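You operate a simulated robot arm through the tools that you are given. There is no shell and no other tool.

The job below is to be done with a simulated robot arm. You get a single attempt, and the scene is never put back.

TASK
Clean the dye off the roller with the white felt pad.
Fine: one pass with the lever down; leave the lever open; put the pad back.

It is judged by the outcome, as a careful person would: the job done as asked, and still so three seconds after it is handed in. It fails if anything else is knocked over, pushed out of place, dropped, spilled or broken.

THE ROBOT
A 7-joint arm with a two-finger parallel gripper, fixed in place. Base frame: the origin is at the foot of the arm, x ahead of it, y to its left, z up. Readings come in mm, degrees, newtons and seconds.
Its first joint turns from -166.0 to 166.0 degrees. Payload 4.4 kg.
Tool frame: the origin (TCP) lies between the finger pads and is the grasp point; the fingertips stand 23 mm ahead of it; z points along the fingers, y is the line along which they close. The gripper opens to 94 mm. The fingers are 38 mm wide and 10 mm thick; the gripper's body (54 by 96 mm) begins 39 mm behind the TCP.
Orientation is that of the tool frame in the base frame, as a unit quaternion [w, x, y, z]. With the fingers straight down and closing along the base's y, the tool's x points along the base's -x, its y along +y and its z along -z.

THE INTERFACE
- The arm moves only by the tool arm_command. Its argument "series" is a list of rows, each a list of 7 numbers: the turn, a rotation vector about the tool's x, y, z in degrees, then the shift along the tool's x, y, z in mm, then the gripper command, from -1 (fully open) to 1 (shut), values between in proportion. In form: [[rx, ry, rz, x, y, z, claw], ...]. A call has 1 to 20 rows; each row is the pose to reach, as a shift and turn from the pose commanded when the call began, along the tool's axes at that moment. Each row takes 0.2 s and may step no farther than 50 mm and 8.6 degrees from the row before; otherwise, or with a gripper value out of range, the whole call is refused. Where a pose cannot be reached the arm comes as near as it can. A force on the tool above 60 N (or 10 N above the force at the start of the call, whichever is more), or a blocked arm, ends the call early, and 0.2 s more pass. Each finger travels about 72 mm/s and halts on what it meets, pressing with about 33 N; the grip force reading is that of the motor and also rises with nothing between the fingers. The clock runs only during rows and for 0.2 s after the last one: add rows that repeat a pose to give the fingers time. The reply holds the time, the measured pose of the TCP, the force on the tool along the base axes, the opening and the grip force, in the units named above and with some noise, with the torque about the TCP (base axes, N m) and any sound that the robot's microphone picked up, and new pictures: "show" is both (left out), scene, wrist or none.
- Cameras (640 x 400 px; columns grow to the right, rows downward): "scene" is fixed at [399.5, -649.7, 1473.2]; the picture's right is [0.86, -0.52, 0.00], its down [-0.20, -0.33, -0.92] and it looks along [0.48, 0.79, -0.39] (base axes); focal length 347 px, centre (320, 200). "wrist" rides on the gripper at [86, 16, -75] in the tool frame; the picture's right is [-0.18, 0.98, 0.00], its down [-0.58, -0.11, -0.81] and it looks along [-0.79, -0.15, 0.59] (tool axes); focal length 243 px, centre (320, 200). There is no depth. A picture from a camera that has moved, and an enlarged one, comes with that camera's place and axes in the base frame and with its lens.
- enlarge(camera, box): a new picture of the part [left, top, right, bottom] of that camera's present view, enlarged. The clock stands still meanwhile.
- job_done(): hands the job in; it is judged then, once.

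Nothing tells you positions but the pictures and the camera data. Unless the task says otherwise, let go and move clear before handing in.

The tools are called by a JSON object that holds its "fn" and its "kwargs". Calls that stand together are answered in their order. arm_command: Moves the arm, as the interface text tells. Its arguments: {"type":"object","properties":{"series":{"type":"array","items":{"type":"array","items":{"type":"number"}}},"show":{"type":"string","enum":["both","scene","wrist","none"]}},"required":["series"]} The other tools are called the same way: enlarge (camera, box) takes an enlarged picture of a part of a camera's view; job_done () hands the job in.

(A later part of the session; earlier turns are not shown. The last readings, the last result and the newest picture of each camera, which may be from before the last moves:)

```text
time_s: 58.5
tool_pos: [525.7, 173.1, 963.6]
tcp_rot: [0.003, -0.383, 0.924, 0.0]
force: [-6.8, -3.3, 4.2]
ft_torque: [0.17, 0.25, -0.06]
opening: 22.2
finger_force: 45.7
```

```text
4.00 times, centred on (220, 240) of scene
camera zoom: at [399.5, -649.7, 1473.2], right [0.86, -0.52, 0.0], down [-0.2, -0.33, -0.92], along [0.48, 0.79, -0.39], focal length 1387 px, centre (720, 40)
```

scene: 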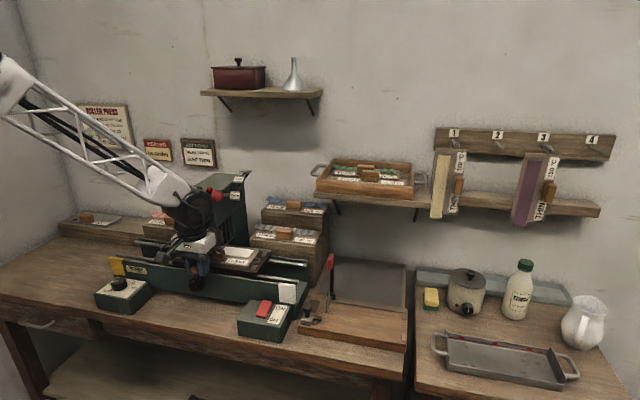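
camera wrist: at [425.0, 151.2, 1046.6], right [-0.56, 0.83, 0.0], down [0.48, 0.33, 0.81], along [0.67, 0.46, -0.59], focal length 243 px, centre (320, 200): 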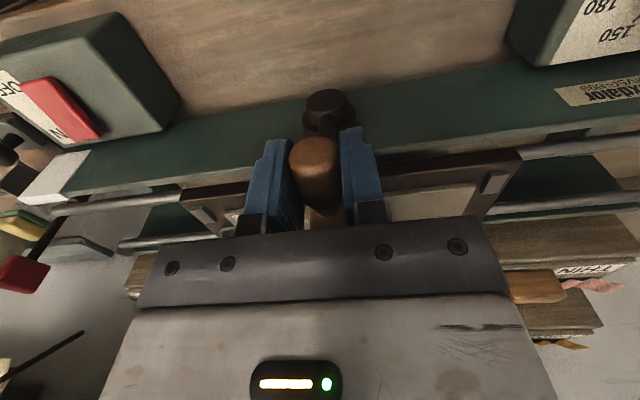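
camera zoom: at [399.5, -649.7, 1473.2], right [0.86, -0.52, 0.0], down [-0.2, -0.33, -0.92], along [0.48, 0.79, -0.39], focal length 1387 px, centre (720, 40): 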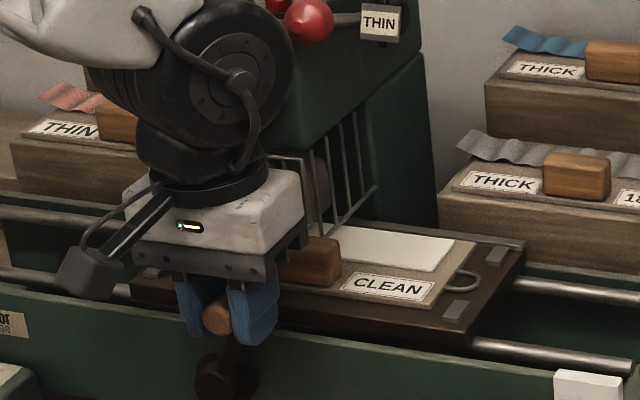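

{"fn": "arm_command", "kwargs": {"series": [[0, 0, 0, 0, -4.4, 2.1, 1], [0, 0, 0, 0, -8.7, 4.6, 1], [0, 0, 0, 0, -12.8, 7.2, 1], [0, 0, 0, 0, -16.8, 10, 1], [0, 0, 0, 0, -20.6, 13.1, 1], [0, 0, 0, 0, -24.3, 16.3, 1], [0, 0, 0, 0, -27.8, 19.7, 1], [0, 0, 0, 0, -31.1, 23.4, 1], [0, 0, 0, 0, -34.2, 27.1, 1], [0, 0, 0, 0, -37.1, 31.1, 1]], "show": "both"}}

{"fn": "enlarge", "kwargs": {"camera": "scene", "box": [150, 200, 310, 300]}}

```text
time_s: 60.7
tool_pos: [550.7, 147.6, 933.9]
tcp_rot: [0.003, -0.383, 0.924, 0.001]
force: [2.4, 10.0, 3.2]
ft_torque: [-0.03, 0.65, 0.06]
opening: 22.5
finger_force: 45.3
camera wrist: at [477.4, 98.9, 1007.1], right [-0.56, 0.83, 0.0], down [0.48, 0.33, 0.81], along [0.67, 0.46, -0.59], focal length 243 px, centre (320, 200)
```

scene: 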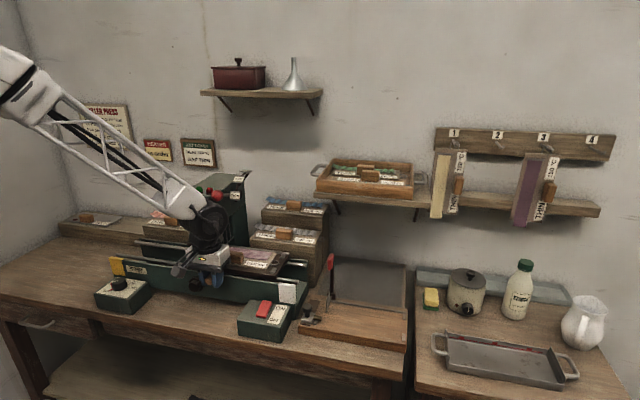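
wrist: 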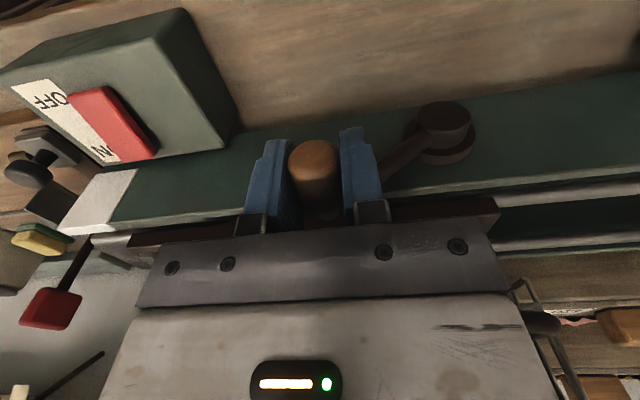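

```text
4.00 times, centred on (230, 250) of scene
camera zoom: at [399.5, -649.7, 1473.2], right [0.86, -0.52, 0.0], down [-0.2, -0.33, -0.92], along [0.48, 0.79, -0.39], focal length 1387 px, centre (680, 0)
```

zoom: 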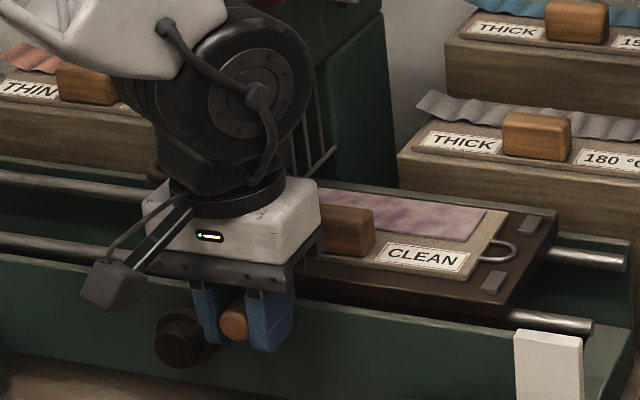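

The felt has turned purple, so it is lifting the dye. I'll complete the pass to the right end, easing toward the stop.

{"fn": "arm_command", "kwargs": {"series": [[0, 0, 0, 0, -2.7, 4.1, 1], [0, 0, 0, 0, -5.2, 8.3, 1], [0, 0, 0, 0, -7.4, 12.6, 1], [0, 0, 0, 0, -9.5, 17.1, 1], [0, 0, 0, 0, -11.3, 21.6, 1], [0, 0, 0, 0, -12.8, 26.3, 1], [0, 0, 0, 0, -14.1, 31, 1], [0, 0, 0, 0, -15.2, 35.8, 1]], "show": "both"}}

{"fn": "enlarge", "kwargs": {"camera": "scene", "box": [170, 210, 330, 310]}}

```text
time_s: 62.5
tool_pos: [562.4, 136.7, 896.0]
tcp_rot: [0.003, -0.383, 0.924, 0.001]
force: [9.5, -43.7, 13.7]
ft_torque: [0.55, 0.04, 1.07]
opening: 22.6
finger_force: 45.1
camera wrist: at [488.7, 87.0, 970.4], right [-0.56, 0.83, 0.0], down [0.48, 0.33, 0.81], along [0.67, 0.46, -0.59], focal length 243 px, centre (320, 200)
```

scene: 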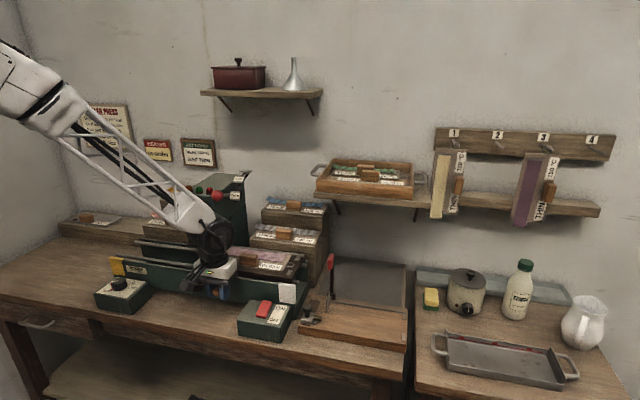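
wrist: 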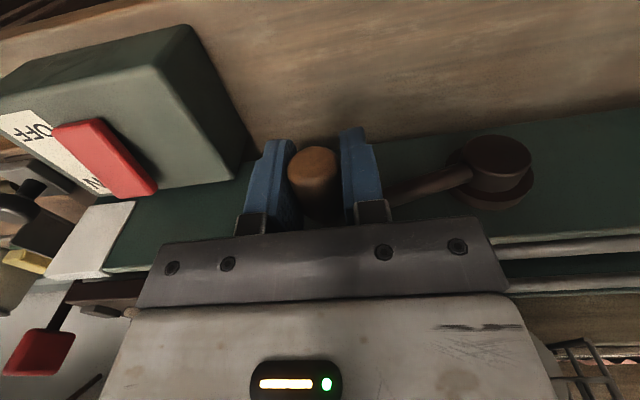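

```text
4.00 times, centred on (250, 260) of scene
camera zoom: at [399.5, -649.7, 1473.2], right [0.86, -0.52, 0.0], down [-0.2, -0.33, -0.92], along [0.48, 0.79, -0.39], focal length 1387 px, centre (600, -40)
```

zoom: 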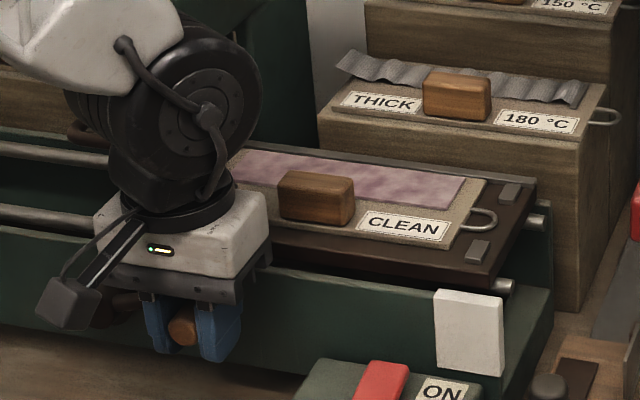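

The bed is nearly at the right end and the whole felt strip has passed the roller. I'll nudge the crank the last few degrees toward its stop, correcting a small radial offset.

{"fn": "arm_command", "kwargs": {"series": [[0, 0, 0, 0.5, -1, 0, 1], [0, 0, 0, 0.5, -1.5, 2.5, 1], [0, 0, 0, 0.5, -1.8, 5, 1], [0, 0, 0, 0.5, -2.1, 7.5, 1], [0, 0, 0, 0.5, -2.3, 9.7, 1]], "show": "scene"}}

{"fn": "enlarge", "kwargs": {"camera": "scene", "box": [170, 210, 330, 310]}}

```text
time_s: 63.7
tool_pos: [564.4, 135.3, 887.5]
tcp_rot: [0.003, -0.383, 0.924, 0.001]
force: [3.7, -53.7, 9.9]
ft_torque: [0.43, 0.06, 0.78]
opening: 22.2
finger_force: 44.9
```

scene: 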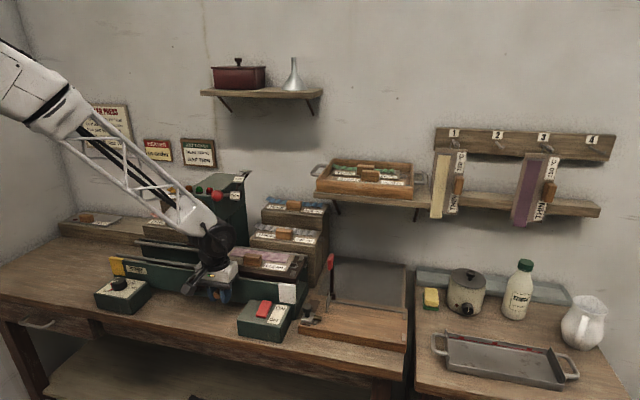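

```text
4.00 times, centred on (250, 260) of scene
camera zoom: at [399.5, -649.7, 1473.2], right [0.86, -0.52, 0.0], down [-0.2, -0.33, -0.92], along [0.48, 0.79, -0.39], focal length 1387 px, centre (600, -40)
```

zoom: 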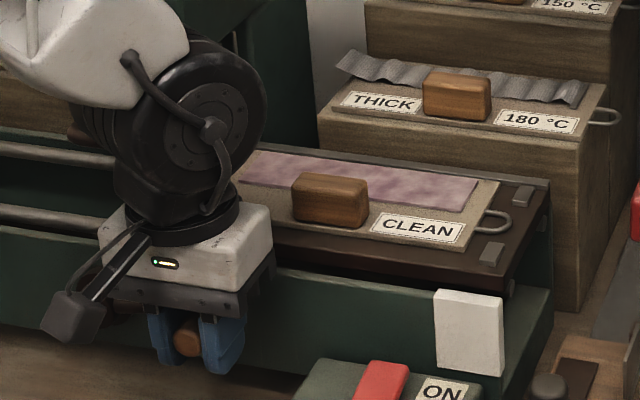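

The bed has reached the right end and the felt is evenly dyed. I'll let go of the crank handle and rise clear.

{"fn": "arm_command", "kwargs": {"series": [[0, 0, 0, 0, 0, 0, 0.5], [0, 0, 0, 0, 0, 0, 0.15], [0, 0, 0, 0, 0, 0, 0.1], [0, 0, 0, 0, 0, -20, 0.1], [0, 0, 0, 0, 0, -50, 0.1], [0, 0, 0, 10, 0, -90, 0.1], [0, 0, 0, 30, 0, -130, 0.1], [0, 0, 0, 60, 0, -170, 0.1], [0, 0, 0, 80, 0, -210, 0.1]], "show": "both"}}

{"fn": "enlarge", "kwargs": {"camera": "scene", "box": [130, 200, 290, 300]}}

{"fn": "enlarge", "kwargs": {"camera": "wrist", "box": [160, 0, 480, 200]}}

```text
time_s: 65.7
tool_pos: [504.6, 78.1, 1097.3]
tcp_rot: [0.002, -0.383, 0.924, 0.002]
force: [-0.9, 0.8, -0.7]
ft_torque: [0.0, 0.0, -0.04]
opening: 42.3
finger_force: 0.1
camera wrist: at [430.9, 28.1, 1171.6], right [-0.56, 0.83, 0.0], down [0.49, 0.33, 0.81], along [0.67, 0.46, -0.59], focal length 243 px, centre (320, 200)
```

scene: 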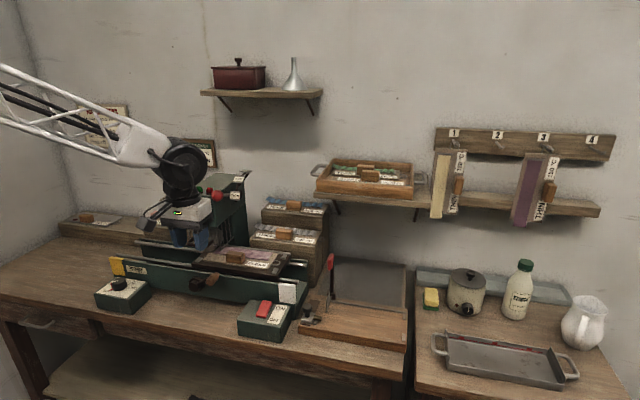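
wrist: 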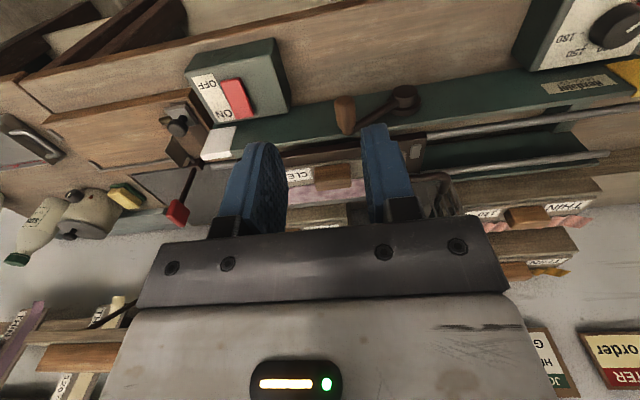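

```text
4.00 times, centred on (210, 250) of scene
camera zoom: at [399.5, -649.7, 1473.2], right [0.86, -0.52, 0.0], down [-0.2, -0.33, -0.92], along [0.48, 0.79, -0.39], focal length 1387 px, centre (760, 0)
```

zoom: 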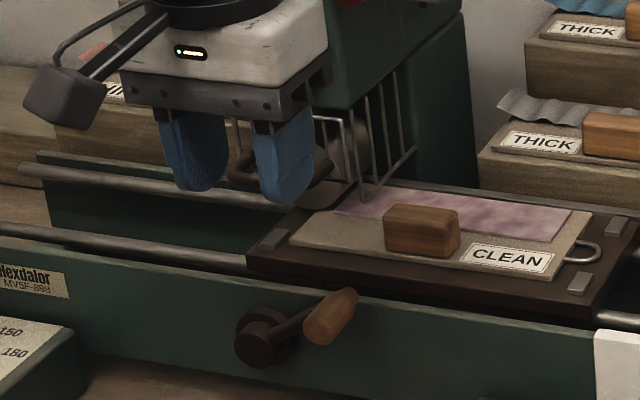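

```text
2.00 times, centred on (320, 100) of wrist
camera zoom: at [430.9, 28.1, 1171.6], right [-0.56, 0.83, 0.0], down [0.49, 0.33, 0.81], along [0.67, 0.46, -0.59], focal length 485 px, centre (320, 400)
```

zoom: 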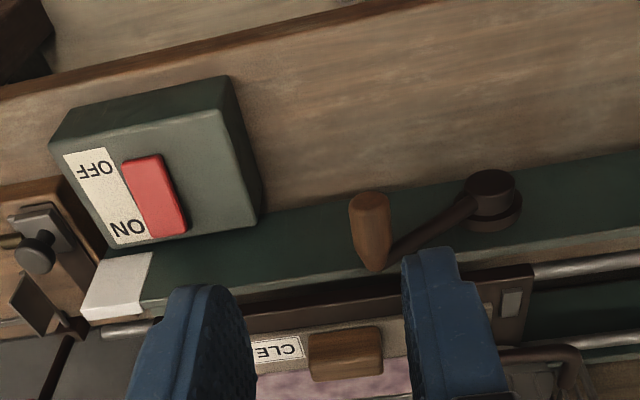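

The felt took the dye. When released, the crank rolled back about 30° on its own. I'll lift the lever to OPEN next so the roller no longer touches. I'll close the fingers and pitch the tool nearly horizontal to push the knob up from below, on the right side of the head.

{"fn": "arm_command", "kwargs": {"series": [[0, -8, 0, -7, 3, 0, 1], [0, -16, 0, -14, 6, 0, 1], [0, -24, 0, -21, 9, 0, 1], [0, -32, 0, -28, 12, 0, 1], [0, -40, 0, -35, 15, 0, 1], [0, -48, 0, -42, 18, 0, 1], [0, -56, 0, -50, 20, 0, 1], [0, -64, 0, -58, 22.6, 0, 1], [0, -64, 0, -58, 22.6, 0, 1]], "show": "both"}}

{"fn": "enlarge", "kwargs": {"camera": "scene", "box": [160, 150, 320, 250]}}

```text
time_s: 67.7
tool_pos: [532.2, 135.0, 1097.3]
tcp_rot: [0.492, -0.324, 0.782, 0.204]
force: [-0.3, -0.1, -0.4]
ft_torque: [0.02, -0.03, -0.02]
opening: 0.2
finger_force: 32.9
camera wrist: at [444.8, 73.8, 1051.4], right [-0.64, 0.75, 0.17], down [-0.26, -0.41, 0.87], along [0.72, 0.51, 0.46], focal length 243 px, centre (320, 200)
```

scene: 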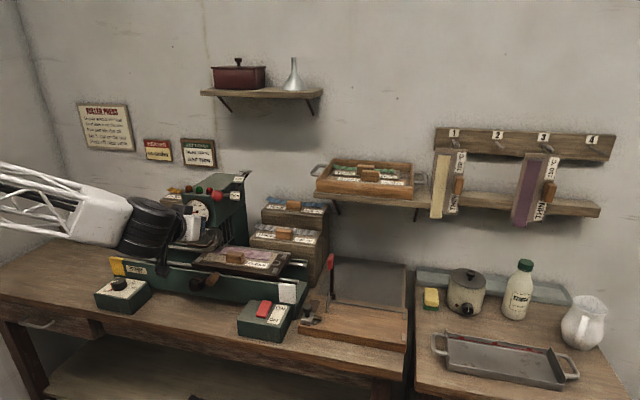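
wrist: 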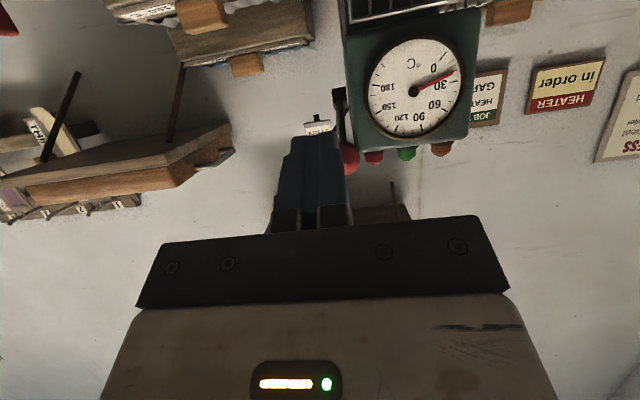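

```text
4.00 times, centred on (240, 200) of scene
camera zoom: at [399.5, -649.7, 1473.2], right [0.86, -0.52, 0.0], down [-0.2, -0.33, -0.92], along [0.48, 0.79, -0.39], focal length 1387 px, centre (640, 200)
```

zoom: 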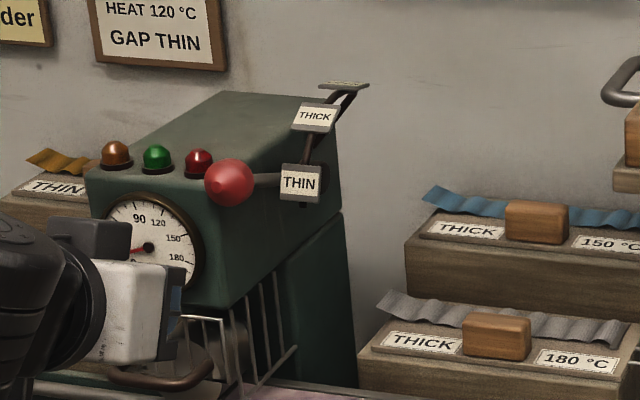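

The tool is pitched and closed, just in front of and below the knob. I'll slide in underneath it.

{"fn": "arm_command", "kwargs": {"series": [[0, 0, 0, -8, 0.5, 34, 1], [0, 0, 0, -19, 1, 66, 1], [0, 0, 0, -33.2, 1.4, 96.8, 1], [0, 0, 0, -33.2, 1.4, 96.8, 1]], "show": "both"}}

{"fn": "enlarge", "kwargs": {"camera": "scene", "box": [170, 150, 298, 230]}}

{"fn": "enlarge", "kwargs": {"camera": "wrist", "box": [240, 60, 432, 180]}}

```text
time_s: 68.7
tool_pos: [601.4, 207.5, 1082.2]
tcp_rot: [0.492, -0.323, 0.782, 0.204]
force: [-0.4, -0.3, 0.4]
ft_torque: [-0.01, 0.01, 0.0]
opening: 0.0
finger_force: 32.9
camera wrist: at [515.4, 145.6, 1037.1], right [-0.64, 0.75, 0.17], down [-0.26, -0.41, 0.87], along [0.72, 0.51, 0.46], focal length 243 px, centre (320, 200)
```

scene: 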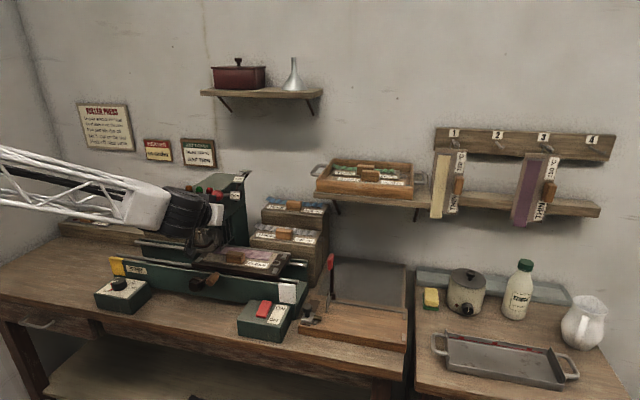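
wrist: 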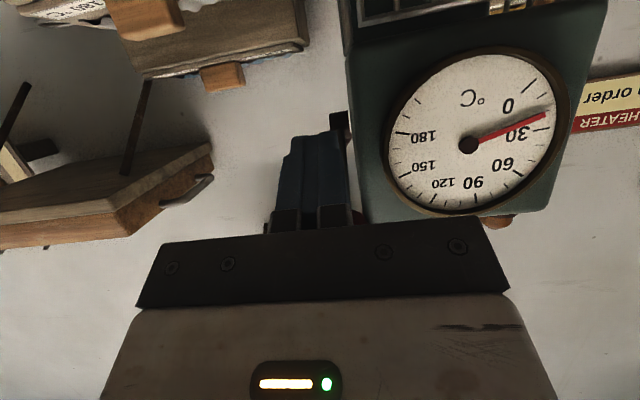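

```text
5.00 times, centred on (234, 190) of scene
camera zoom: at [399.5, -649.7, 1473.2], right [0.86, -0.52, 0.0], down [-0.2, -0.33, -0.92], along [0.48, 0.79, -0.39], focal length 1734 px, centre (750, 250)
```

zoom: 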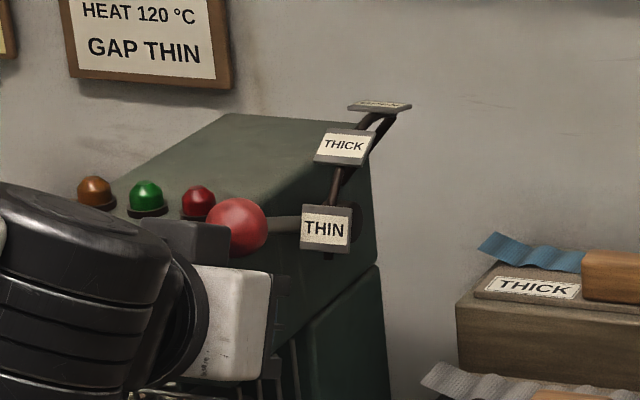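

```text
3.33 times, centred on (336, 120) of wrist
camera zoom: at [515.4, 145.6, 1037.1], right [-0.64, 0.75, 0.17], down [-0.26, -0.41, 0.87], along [0.72, 0.51, 0.46], focal length 809 px, centre (267, 467)
```

zoom: 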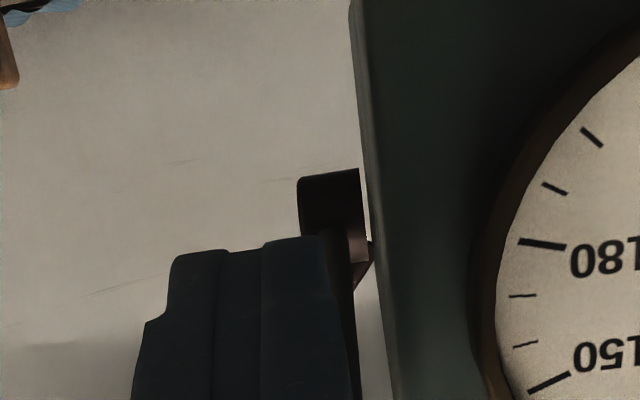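

{"fn": "arm_command", "kwargs": {"series": [[0, 0, 0, -10, 0, -1.2, 1], [0, 0, 0, -20.3, 0, -4.1, 1], [0, 0, 0, -30.8, 0, -6.9, 1], [0, 0, 0, -42.7, 0, -8.4, 1], [0, 0, 0, -54.3, 0, -9.4, 1], [0, 0, 0, -66.4, 0, -8.9, 1], [0, 0, 0, -78.2, 0, -7.6, 1], [0, 0, 0, -89.8, 0, -5.1, 1], [0, 0, 0, -101.2, 0, -1.8, 1]], "show": "both"}}

{"fn": "enlarge", "kwargs": {"camera": "scene", "box": [170, 130, 298, 210]}}

```text
time_s: 70.7
tool_pos: [632.3, 236.5, 1175.5]
tcp_rot: [0.492, -0.323, 0.782, 0.204]
force: [-0.4, -1.7, -1.1]
ft_torque: [0.0, 0.03, -0.06]
opening: 0.1
finger_force: 33.0
camera wrist: at [545.5, 175.8, 1131.0], right [-0.64, 0.75, 0.17], down [-0.26, -0.41, 0.87], along [0.73, 0.51, 0.46], focal length 243 px, centre (320, 200)
```

scene: 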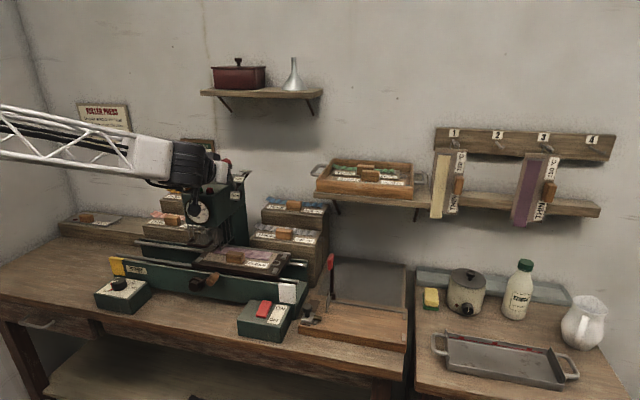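
wrist: 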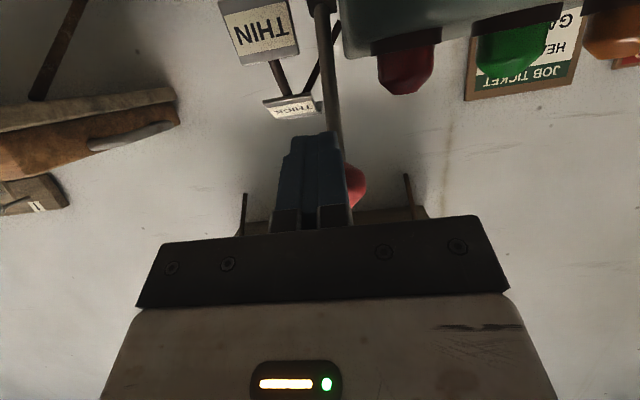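

```text
5.00 times, centred on (234, 170) of scene
camera zoom: at [399.5, -649.7, 1473.2], right [0.86, -0.52, 0.0], down [-0.2, -0.33, -0.92], along [0.48, 0.79, -0.39], focal length 1734 px, centre (750, 350)
```

zoom: 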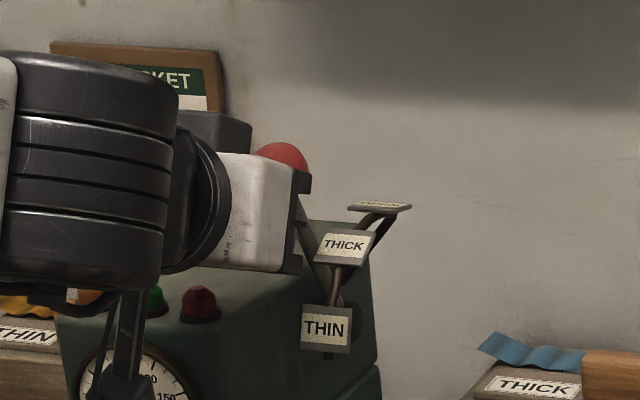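

{"fn": "arm_command", "kwargs": {"series": [[0, 0, 0, -11.1, 0.3, 4.5, 1], [0, 0, 0, -21.7, 0.5, 9.7, 1], [0, 0, 0, -31.8, 0.7, 16, 1], [0, 0, 0, -41.4, 0.9, 23.1, 1], [0, 0, 0, -50.3, 1, 31.1, 1], [0, 0, 0, -58.6, 1.2, 39.7, 1], [0, 0, 0, -66, 1.4, 49, 1], [0, 0, 0, -69.9, 1.5, 54.9, 1]], "show": "both"}}

{"fn": "enlarge", "kwargs": {"camera": "scene", "box": [170, 130, 298, 210]}}

```text
time_s: 72.7
tool_pos: [688.0, 292.8, 1216.1]
tcp_rot: [0.492, -0.323, 0.783, 0.203]
force: [-35.8, -29.1, 3.0]
ft_torque: [-0.03, 0.05, 0.39]
opening: 0.1
finger_force: 33.1
stopped in row 8: the force on the tool passed its limit at 61 N (the readings are from after the stop); the commanded pose is now the measured one
camera wrist: at [600.5, 230.9, 1170.9], right [-0.64, 0.75, 0.17], down [-0.26, -0.41, 0.87], along [0.72, 0.51, 0.46], focal length 243 px, centre (320, 200)
```

scene: 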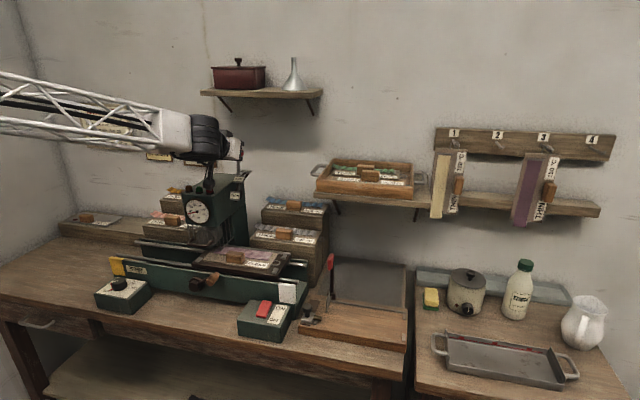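
wrist: 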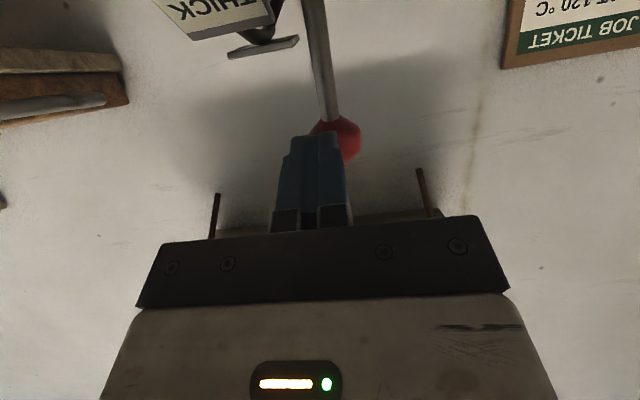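

```text
5.00 times, centred on (234, 170) of scene
camera zoom: at [399.5, -649.7, 1473.2], right [0.86, -0.52, 0.0], down [-0.2, -0.33, -0.92], along [0.48, 0.79, -0.39], focal length 1734 px, centre (750, 350)
```

zoom: 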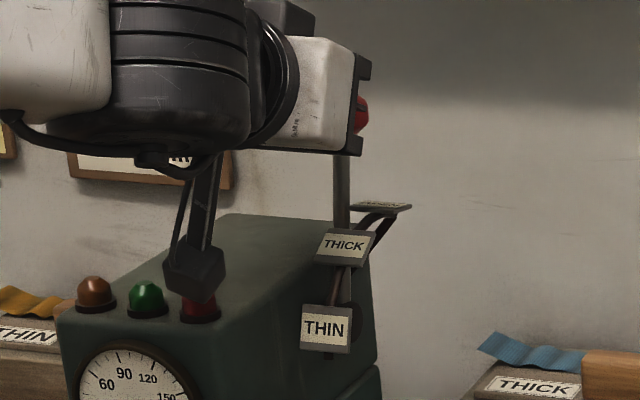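

The lever hit its OPEN stop and stands upright again. I'll back away gently, return the tool to vertical and check the roller and lever.

{"fn": "arm_command", "kwargs": {"series": [[0, 0, 0, 1.3, 0, -2.7, 1], [0, 0, 0, 3, 0, -12, 1], [0, 0, 0, 6, 0, -40, 1], [0, 6, 0, 10, 0, -75, 1], [0, 14, 0, 17, 0, -105, 1], [0, 22, 0, 34, 0, -139, 1], [0, 30, 0, 52, 0, -175, 1], [0, 38, 0, 56, 0, -185, 1], [0, 46, 0, 60, 0, -195, 1], [0, 54, 0, 62, 0, -200, 1], [0, 62, 0, 64, 0, -205, 1], [0, 64, 0, 64, 0, -205, 1]], "show": "both"}}

{"fn": "enlarge", "kwargs": {"camera": "scene", "box": [160, 130, 320, 230]}}

{"fn": "enlarge", "kwargs": {"camera": "scene", "box": [184, 205, 312, 285]}}

```text
time_s: 75.3
tool_pos: [537.8, 143.1, 1247.5]
tcp_rot: [0.001, -0.383, 0.924, 0.0]
force: [-0.5, 0.0, -0.4]
ft_torque: [-0.01, -0.01, 0.01]
opening: 0.0
finger_force: 32.6
camera wrist: at [464.2, 93.9, 1322.2], right [-0.56, 0.83, 0.0], down [0.49, 0.33, 0.81], along [0.67, 0.46, -0.59], focal length 243 px, centre (320, 200)
```

scene: 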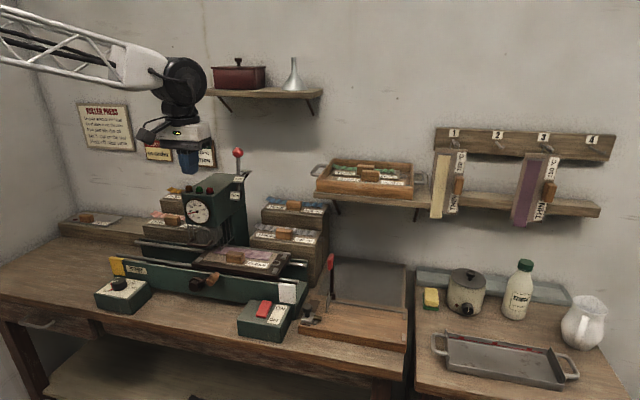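
wrist: 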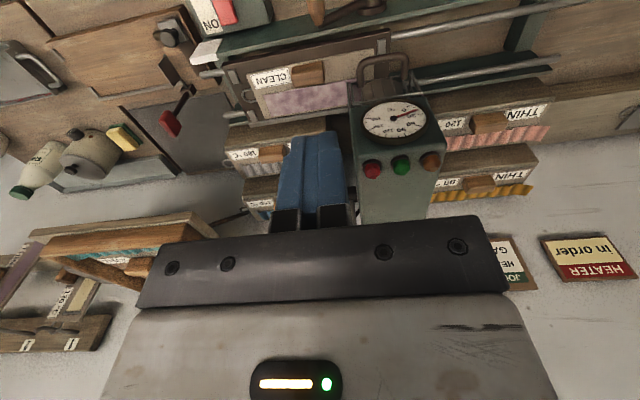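

```text
4.00 times, centred on (240, 180) of scene
camera zoom: at [399.5, -649.7, 1473.2], right [0.86, -0.52, 0.0], down [-0.2, -0.33, -0.92], along [0.48, 0.79, -0.39], focal length 1387 px, centre (640, 280)
```

zoom: 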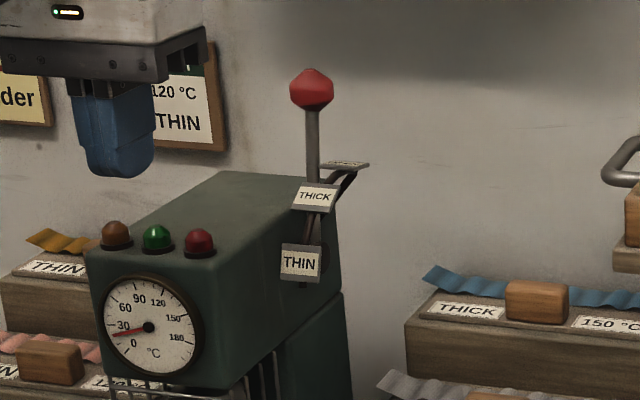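

```text
5.00 times, centred on (248, 245) of scene
camera zoom: at [399.5, -649.7, 1473.2], right [0.86, -0.52, 0.0], down [-0.2, -0.33, -0.92], along [0.48, 0.79, -0.39], focal length 1734 px, centre (680, -25)
```

zoom: 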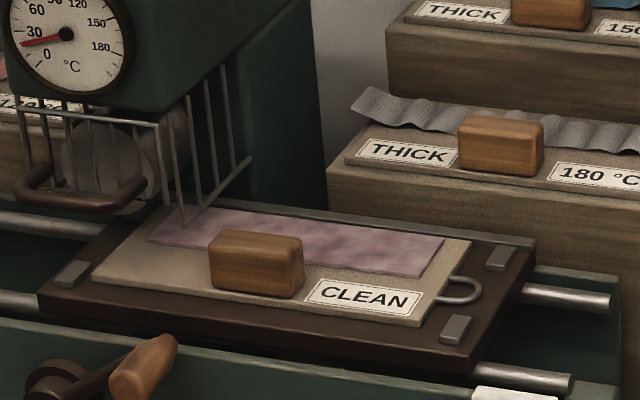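

{"fn": "enlarge", "kwargs": {"camera": "scene", "box": [180, 205, 244, 245]}}

{"fn": "enlarge", "kwargs": {"camera": "wrist", "box": [210, 0, 450, 150]}}

```text
10.00 times, centred on (212, 225) of scene
camera zoom: at [399.5, -649.7, 1473.2], right [0.86, -0.52, 0.0], down [-0.2, -0.33, -0.92], along [0.48, 0.79, -0.39], focal length 3468 px, centre (1400, -50)
```

zoom: 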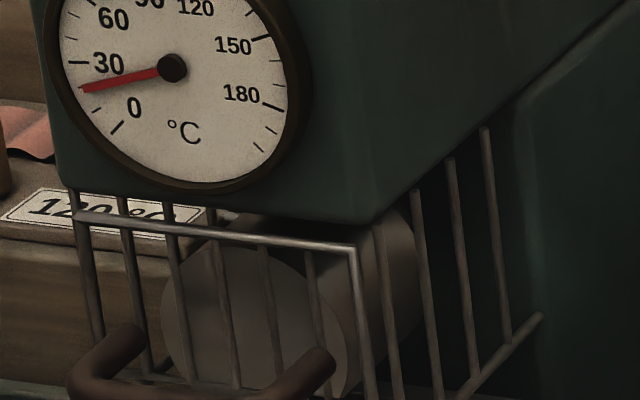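

```text
2.67 times, centred on (330, 75) of wrist
camera zoom: at [464.2, 93.9, 1322.2], right [-0.56, 0.83, 0.0], down [0.49, 0.33, 0.81], along [0.67, 0.46, -0.59], focal length 647 px, centre (293, 533)
```

zoom: 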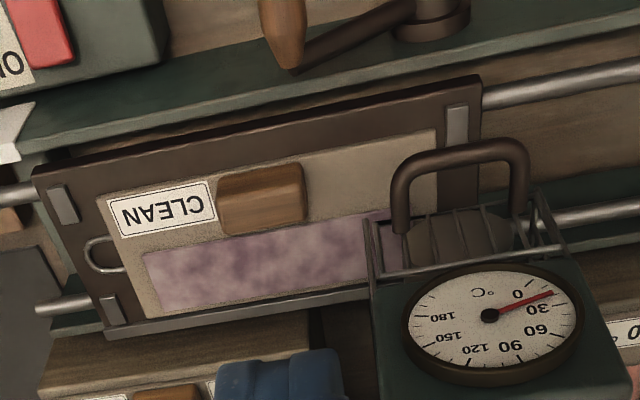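

The roller is clean grey, the felt has taken the dye and the lever is open. Before lifting the pad I want the bed a bit further right, clear of the cage and head, so I'll turn the crank the last bit with the roller raised. I'll move above the crank handle.

{"fn": "arm_command", "kwargs": {"series": [[0, 0, 0, -2, -2, 40, 0.15], [0, 0, 0, -4, -3, 80, 0.15], [0, 0, 0, -6, -4, 120, 0.15], [0, 0, 0, -8, -5, 160, 0.15], [0, 0, 0, -10, -6, 200, 0.15], [0, 0, 0, -11, -7, 230, 0.15], [0, 0, 0, -11, -7, 230, 0.15]], "show": "both"}}

{"fn": "enlarge", "kwargs": {"camera": "wrist", "box": [160, 40, 480, 240]}}

{"fn": "enlarge", "kwargs": {"camera": "scene", "box": [150, 220, 310, 320]}}

```text
time_s: 76.9
tool_pos: [552.2, 146.3, 1016.1]
tcp_rot: [0.003, -0.383, 0.924, 0.001]
force: [0.0, 0.6, -0.8]
ft_torque: [-0.01, -0.01, -0.03]
opening: 39.9
finger_force: 0.0
camera wrist: at [477.6, 97.5, 1090.7], right [-0.56, 0.83, 0.0], down [0.49, 0.33, 0.81], along [0.67, 0.46, -0.59], focal length 243 px, centre (320, 200)
```

scene: 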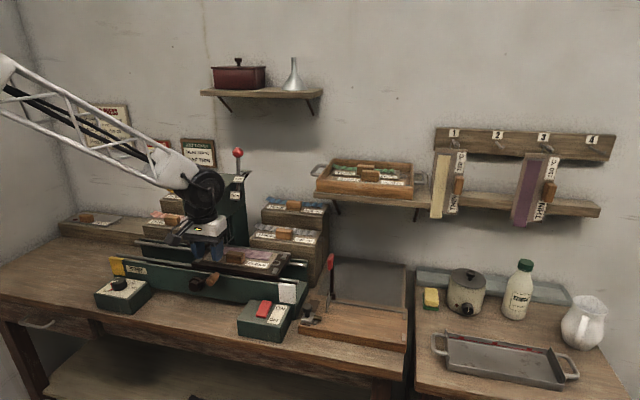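
wrist: 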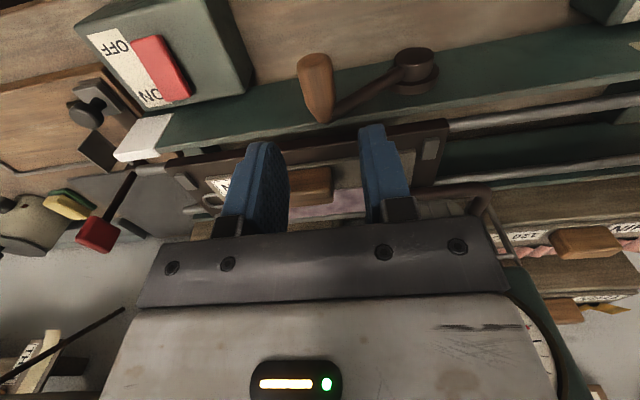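

```text
2.00 times, centred on (320, 140) of wrist
camera zoom: at [477.6, 97.5, 1090.7], right [-0.56, 0.83, 0.0], down [0.49, 0.33, 0.81], along [0.67, 0.46, -0.59], focal length 485 px, centre (320, 320)
```

zoom: 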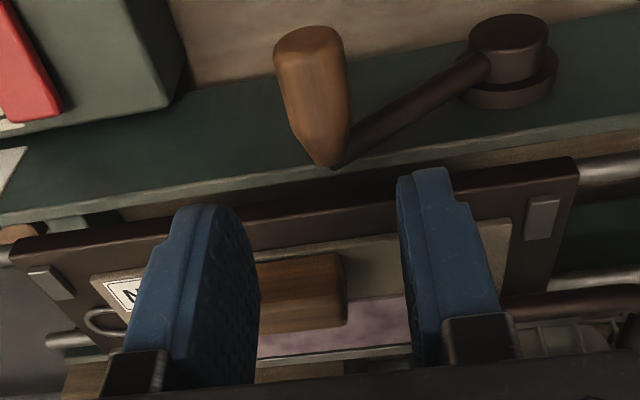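

```text
4.00 times, centred on (230, 270) of scene
camera zoom: at [399.5, -649.7, 1473.2], right [0.86, -0.52, 0.0], down [-0.2, -0.33, -0.92], along [0.48, 0.79, -0.39], focal length 1387 px, centre (680, -80)
```

zoom: 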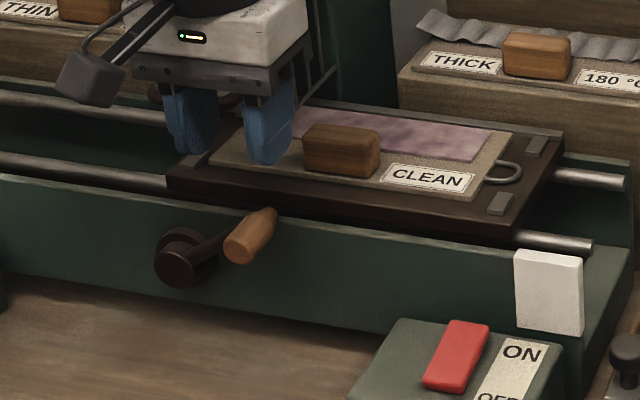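

{"fn": "arm_command", "kwargs": {"series": [[0, 0, 0, 0, -1, 30, 0.15], [0, 0, 0, 0, -1, 60, 0.15], [0, 0, 0, 0, -1, 90, 0.15], [0, 0, 0, 0, -1, 90, 0.4], [0, 0, 0, 0, -1, 90, 1], [0, 0, 0, 0, -1, 90, 1]], "show": "wrist"}}

```text
time_s: 78.3
tool_pos: [552.4, 147.3, 927.8]
tcp_rot: [0.003, -0.382, 0.924, 0.002]
force: [11.7, -17.5, 12.1]
ft_torque: [0.3, -0.41, -0.07]
opening: 22.1
finger_force: 45.2
camera wrist: at [478.4, 98.1, 1002.8], right [-0.56, 0.83, 0.0], down [0.48, 0.33, 0.81], along [0.67, 0.46, -0.59], focal length 243 px, centre (320, 200)
```

wrist: 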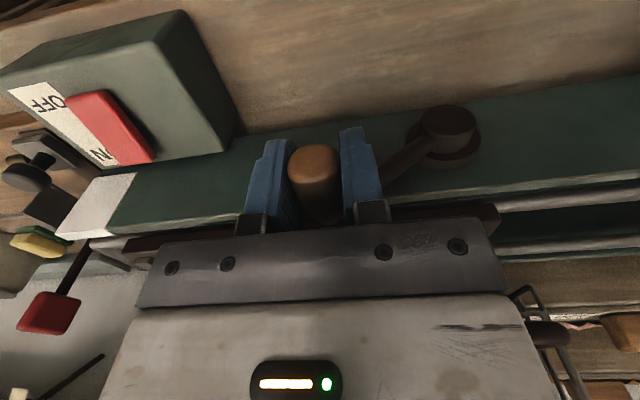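

{"fn": "arm_command", "kwargs": {"series": [[0, 0, 0, 0, -2.2, 2.6, 1], [0, 0, 0, 0, -4, 5.2, 1], [0, 0, 0, 0, -5.5, 8.1, 1], [0, 0, 0, 0, -6.9, 11.1, 1], [0, 0, 0, 0, -8.1, 14.1, 1], [0, 0, 0, 0, -9.3, 17.2, 1], [0, 0, 0, 0, -10.4, 20.3, 1], [0, 0, 0, 0, -11.4, 23.4, 1], [0, 0, 0, 0, -12.2, 26.5, 1], [0, 0, 0, 0, -13, 29.7, 1], [0, 0, 0, 0, -13, 29.7, 1]], "show": "scene"}}

{"fn": "enlarge", "kwargs": {"camera": "scene", "box": [170, 210, 330, 310]}}

```text
time_s: 80.6
tool_pos: [561.4, 137.4, 898.0]
tcp_rot: [0.002, -0.383, 0.924, 0.001]
force: [5.2, -15.4, 4.4]
ft_torque: [-0.04, 0.23, 0.64]
opening: 22.1
finger_force: 44.7
stopped in row 11: the force on the tool passed its limit at 61 N (the readings are from after the stop); the commanded pose is now the measured one
```

scene: 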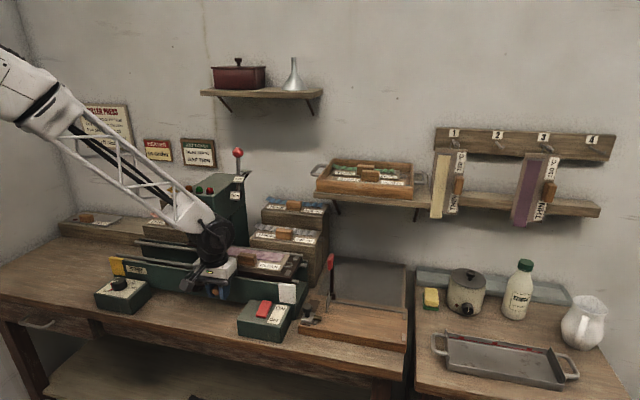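

```text
4.00 times, centred on (250, 260) of scene
camera zoom: at [399.5, -649.7, 1473.2], right [0.86, -0.52, 0.0], down [-0.2, -0.33, -0.92], along [0.48, 0.79, -0.39], focal length 1387 px, centre (600, -40)
```

zoom: 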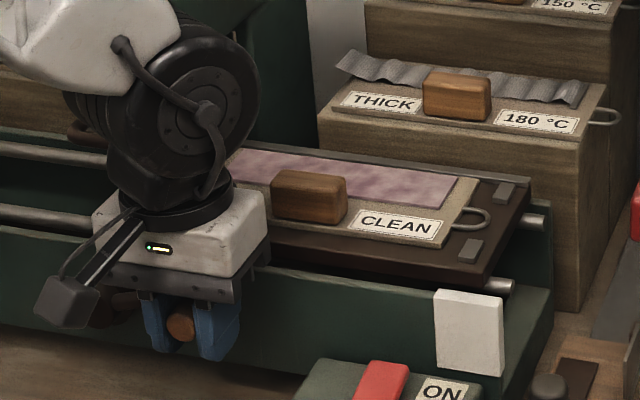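

The pad is now far enough right (handle about u 350). I'll release the crank gently at low force and watch whether it stays.

{"fn": "arm_command", "kwargs": {"series": [[0, 0, 0, 0, 0, 0, 0.5], [0, 0, 0, 0, 0, 0, 0.3], [0, 0, 0, 0, 0, 0, 0.1], [0, 0, 0, 0, 0, 0, 0.1]], "show": "both"}}

{"fn": "enlarge", "kwargs": {"camera": "scene", "box": [170, 210, 330, 310]}}

```text
time_s: 81.6
tool_pos: [561.0, 137.3, 896.5]
tcp_rot: [0.003, -0.383, 0.924, 0.001]
force: [-5.9, -12.2, -0.9]
ft_torque: [-0.06, -0.01, 0.22]
opening: 40.1
finger_force: 0.1
camera wrist: at [487.6, 87.9, 971.2], right [-0.56, 0.83, 0.0], down [0.49, 0.33, 0.81], along [0.67, 0.46, -0.59], focal length 243 px, centre (320, 200)
```

scene: 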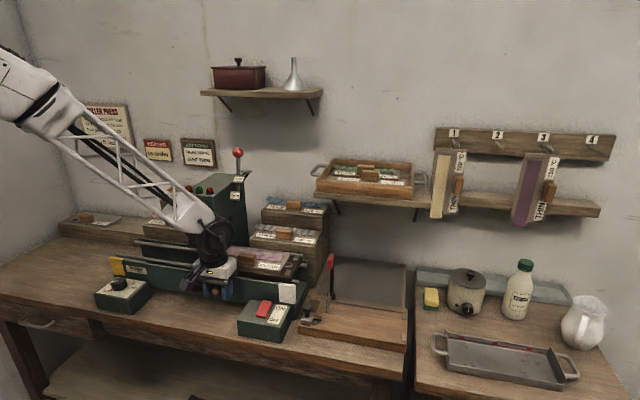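
wrist: 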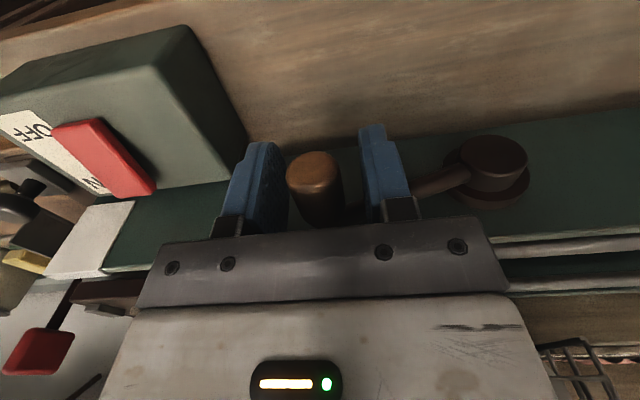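

```text
4.00 times, centred on (250, 260) of scene
camera zoom: at [399.5, -649.7, 1473.2], right [0.86, -0.52, 0.0], down [-0.2, -0.33, -0.92], along [0.48, 0.79, -0.39], focal length 1387 px, centre (600, -40)
```

zoom: 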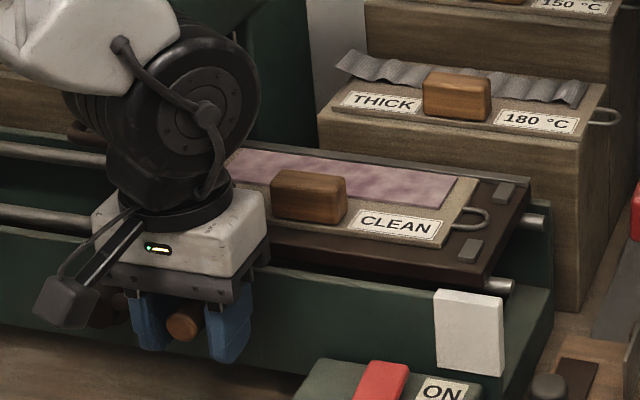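

The crank stays put now. The fingers are touching the crank arm, which explains the earlier drag, so I'll slide back toward me first and then rise.

{"fn": "arm_command", "kwargs": {"series": [[0, 0, 0, 6, 0, 0, 0.1], [0, 0, 0, 14, 0, 0, 0.1], [0, 0, 0, 30, 0, 0, 0.1], [0, 0, 0, 45, 0, -4, 0.1], [0, 0, 0, 50, 0, -30, 0.1], [0, 0, 0, 50, 0, -70, 0.1], [0, 0, 0, 50, -10, -115, 0.1], [0, 0, 0, 50, -25, -155, -0.4]], "show": "both"}}

{"fn": "enlarge", "kwargs": {"camera": "scene", "box": [170, 210, 330, 310]}}

{"fn": "enlarge", "kwargs": {"camera": "wrist", "box": [180, 0, 500, 200]}}

```text
time_s: 83.4
tool_pos: [544.0, 85.4, 1051.6]
tcp_rot: [0.003, -0.382, 0.924, 0.001]
force: [0.6, 0.1, -0.3]
ft_torque: [0.02, 0.0, 0.02]
opening: 65.9
finger_force: 0.0
camera wrist: at [469.9, 35.0, 1126.6], right [-0.56, 0.83, 0.0], down [0.49, 0.33, 0.81], along [0.67, 0.46, -0.59], focal length 243 px, centre (320, 200)
```

scene: 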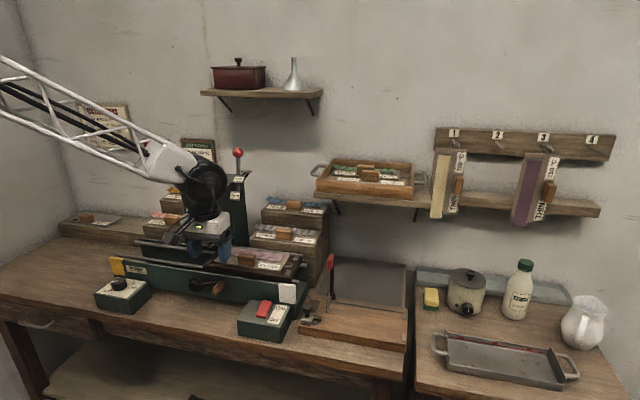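
wrist: 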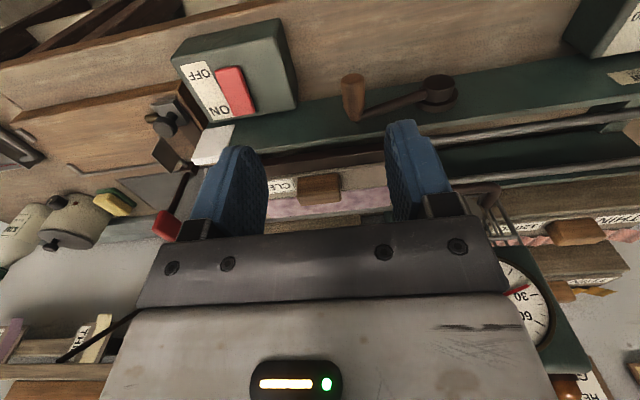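

```text
4.00 times, centred on (250, 260) of scene
camera zoom: at [399.5, -649.7, 1473.2], right [0.86, -0.52, 0.0], down [-0.2, -0.33, -0.92], along [0.48, 0.79, -0.39], focal length 1387 px, centre (600, -40)
```

zoom: 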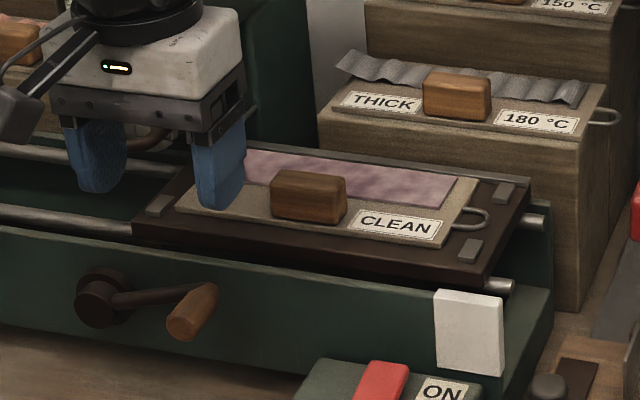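

```text
2.00 times, centred on (340, 100) of wrist
camera zoom: at [469.9, 35.0, 1126.6], right [-0.56, 0.83, 0.0], down [0.49, 0.33, 0.81], along [0.67, 0.46, -0.59], focal length 485 px, centre (280, 400)
```

zoom: 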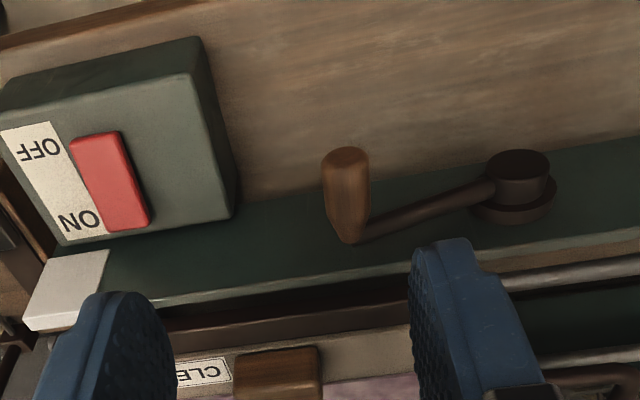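

{"fn": "enlarge", "kwargs": {"camera": "wrist", "box": [260, 150, 388, 230]}}

{"fn": "enlarge", "kwargs": {"camera": "scene", "box": [220, 235, 300, 285]}}

```text
5.00 times, centred on (324, 190) of wrist
camera zoom: at [469.9, 35.0, 1126.6], right [-0.56, 0.83, 0.0], down [0.49, 0.33, 0.81], along [0.67, 0.46, -0.59], focal length 1213 px, centre (300, 250)
```

zoom: 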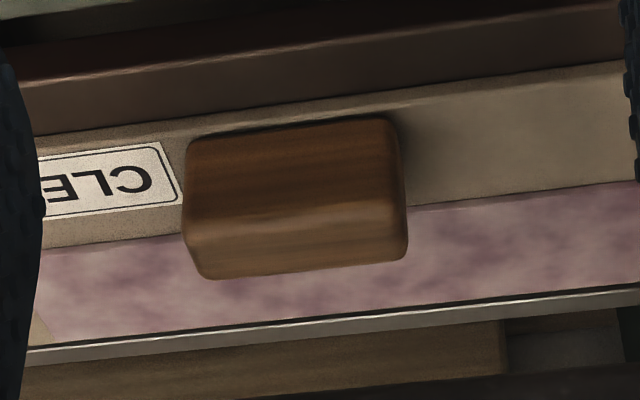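

```text
8.00 times, centred on (260, 260) of scene
camera zoom: at [399.5, -649.7, 1473.2], right [0.86, -0.52, 0.0], down [-0.2, -0.33, -0.92], along [0.48, 0.79, -0.39], focal length 2774 px, centre (800, -280)
```

zoom: 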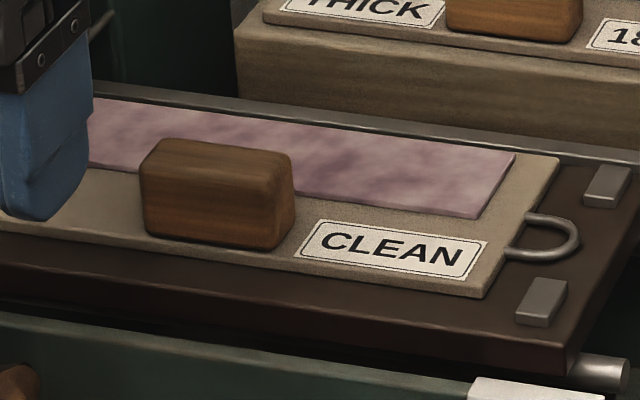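

The bed stayed put this time. The pad's handle is at about u 349, v 575, top z 962. I'll move over it, check alignment and then descend.

{"fn": "arm_command", "kwargs": {"series": [[0, 0, 0, -40, -8, 5, -0.6], [0, 0, 0, -85, -17, 10, -0.6], [0, 0, 0, -130, -25, 21, -0.6], [0, 0, 0, -130, -25, 21, -0.6]], "show": "both"}}

{"fn": "enlarge", "kwargs": {"camera": "wrist", "box": [200, 20, 456, 180]}}

```text
time_s: 84.4
tool_pos: [657.0, 157.7, 1031.7]
tcp_rot: [0.002, -0.382, 0.924, 0.001]
force: [0.1, 0.5, 0.3]
ft_torque: [-0.02, 0.0, -0.03]
opening: 75.2
finger_force: 0.1
camera wrist: at [583.1, 107.9, 1104.8], right [-0.56, 0.83, 0.0], down [0.48, 0.33, 0.81], along [0.67, 0.46, -0.59], focal length 243 px, centre (320, 200)
```

scene: 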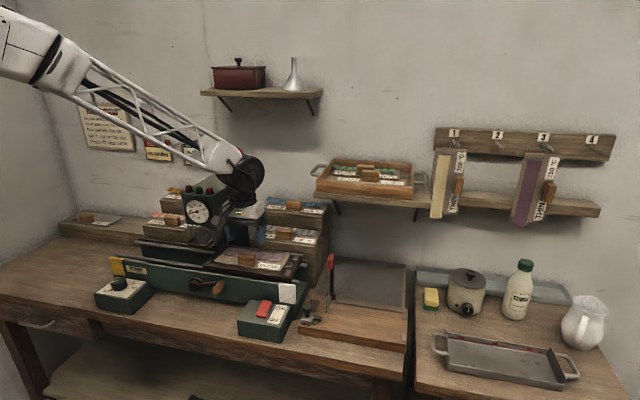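
wrist: 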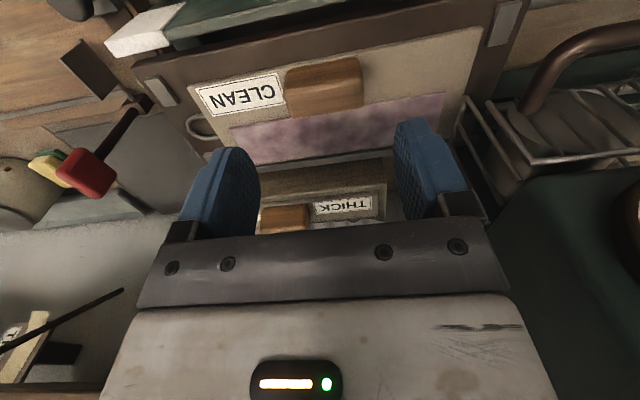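

```text
2.50 times, centred on (328, 100) of wrist
camera zoom: at [583.1, 107.9, 1104.8], right [-0.56, 0.83, 0.0], down [0.48, 0.33, 0.81], along [0.67, 0.46, -0.59], focal length 606 px, centre (300, 450)
```

zoom: 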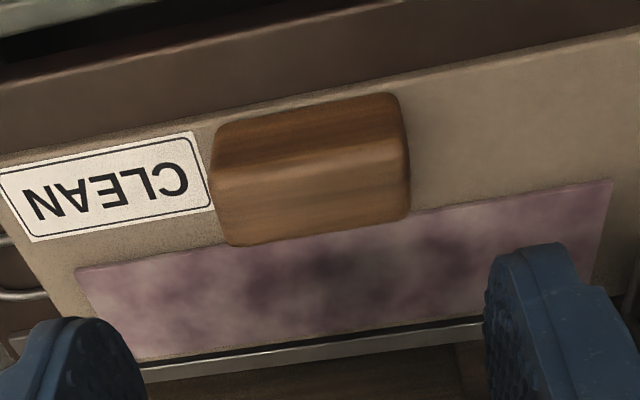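

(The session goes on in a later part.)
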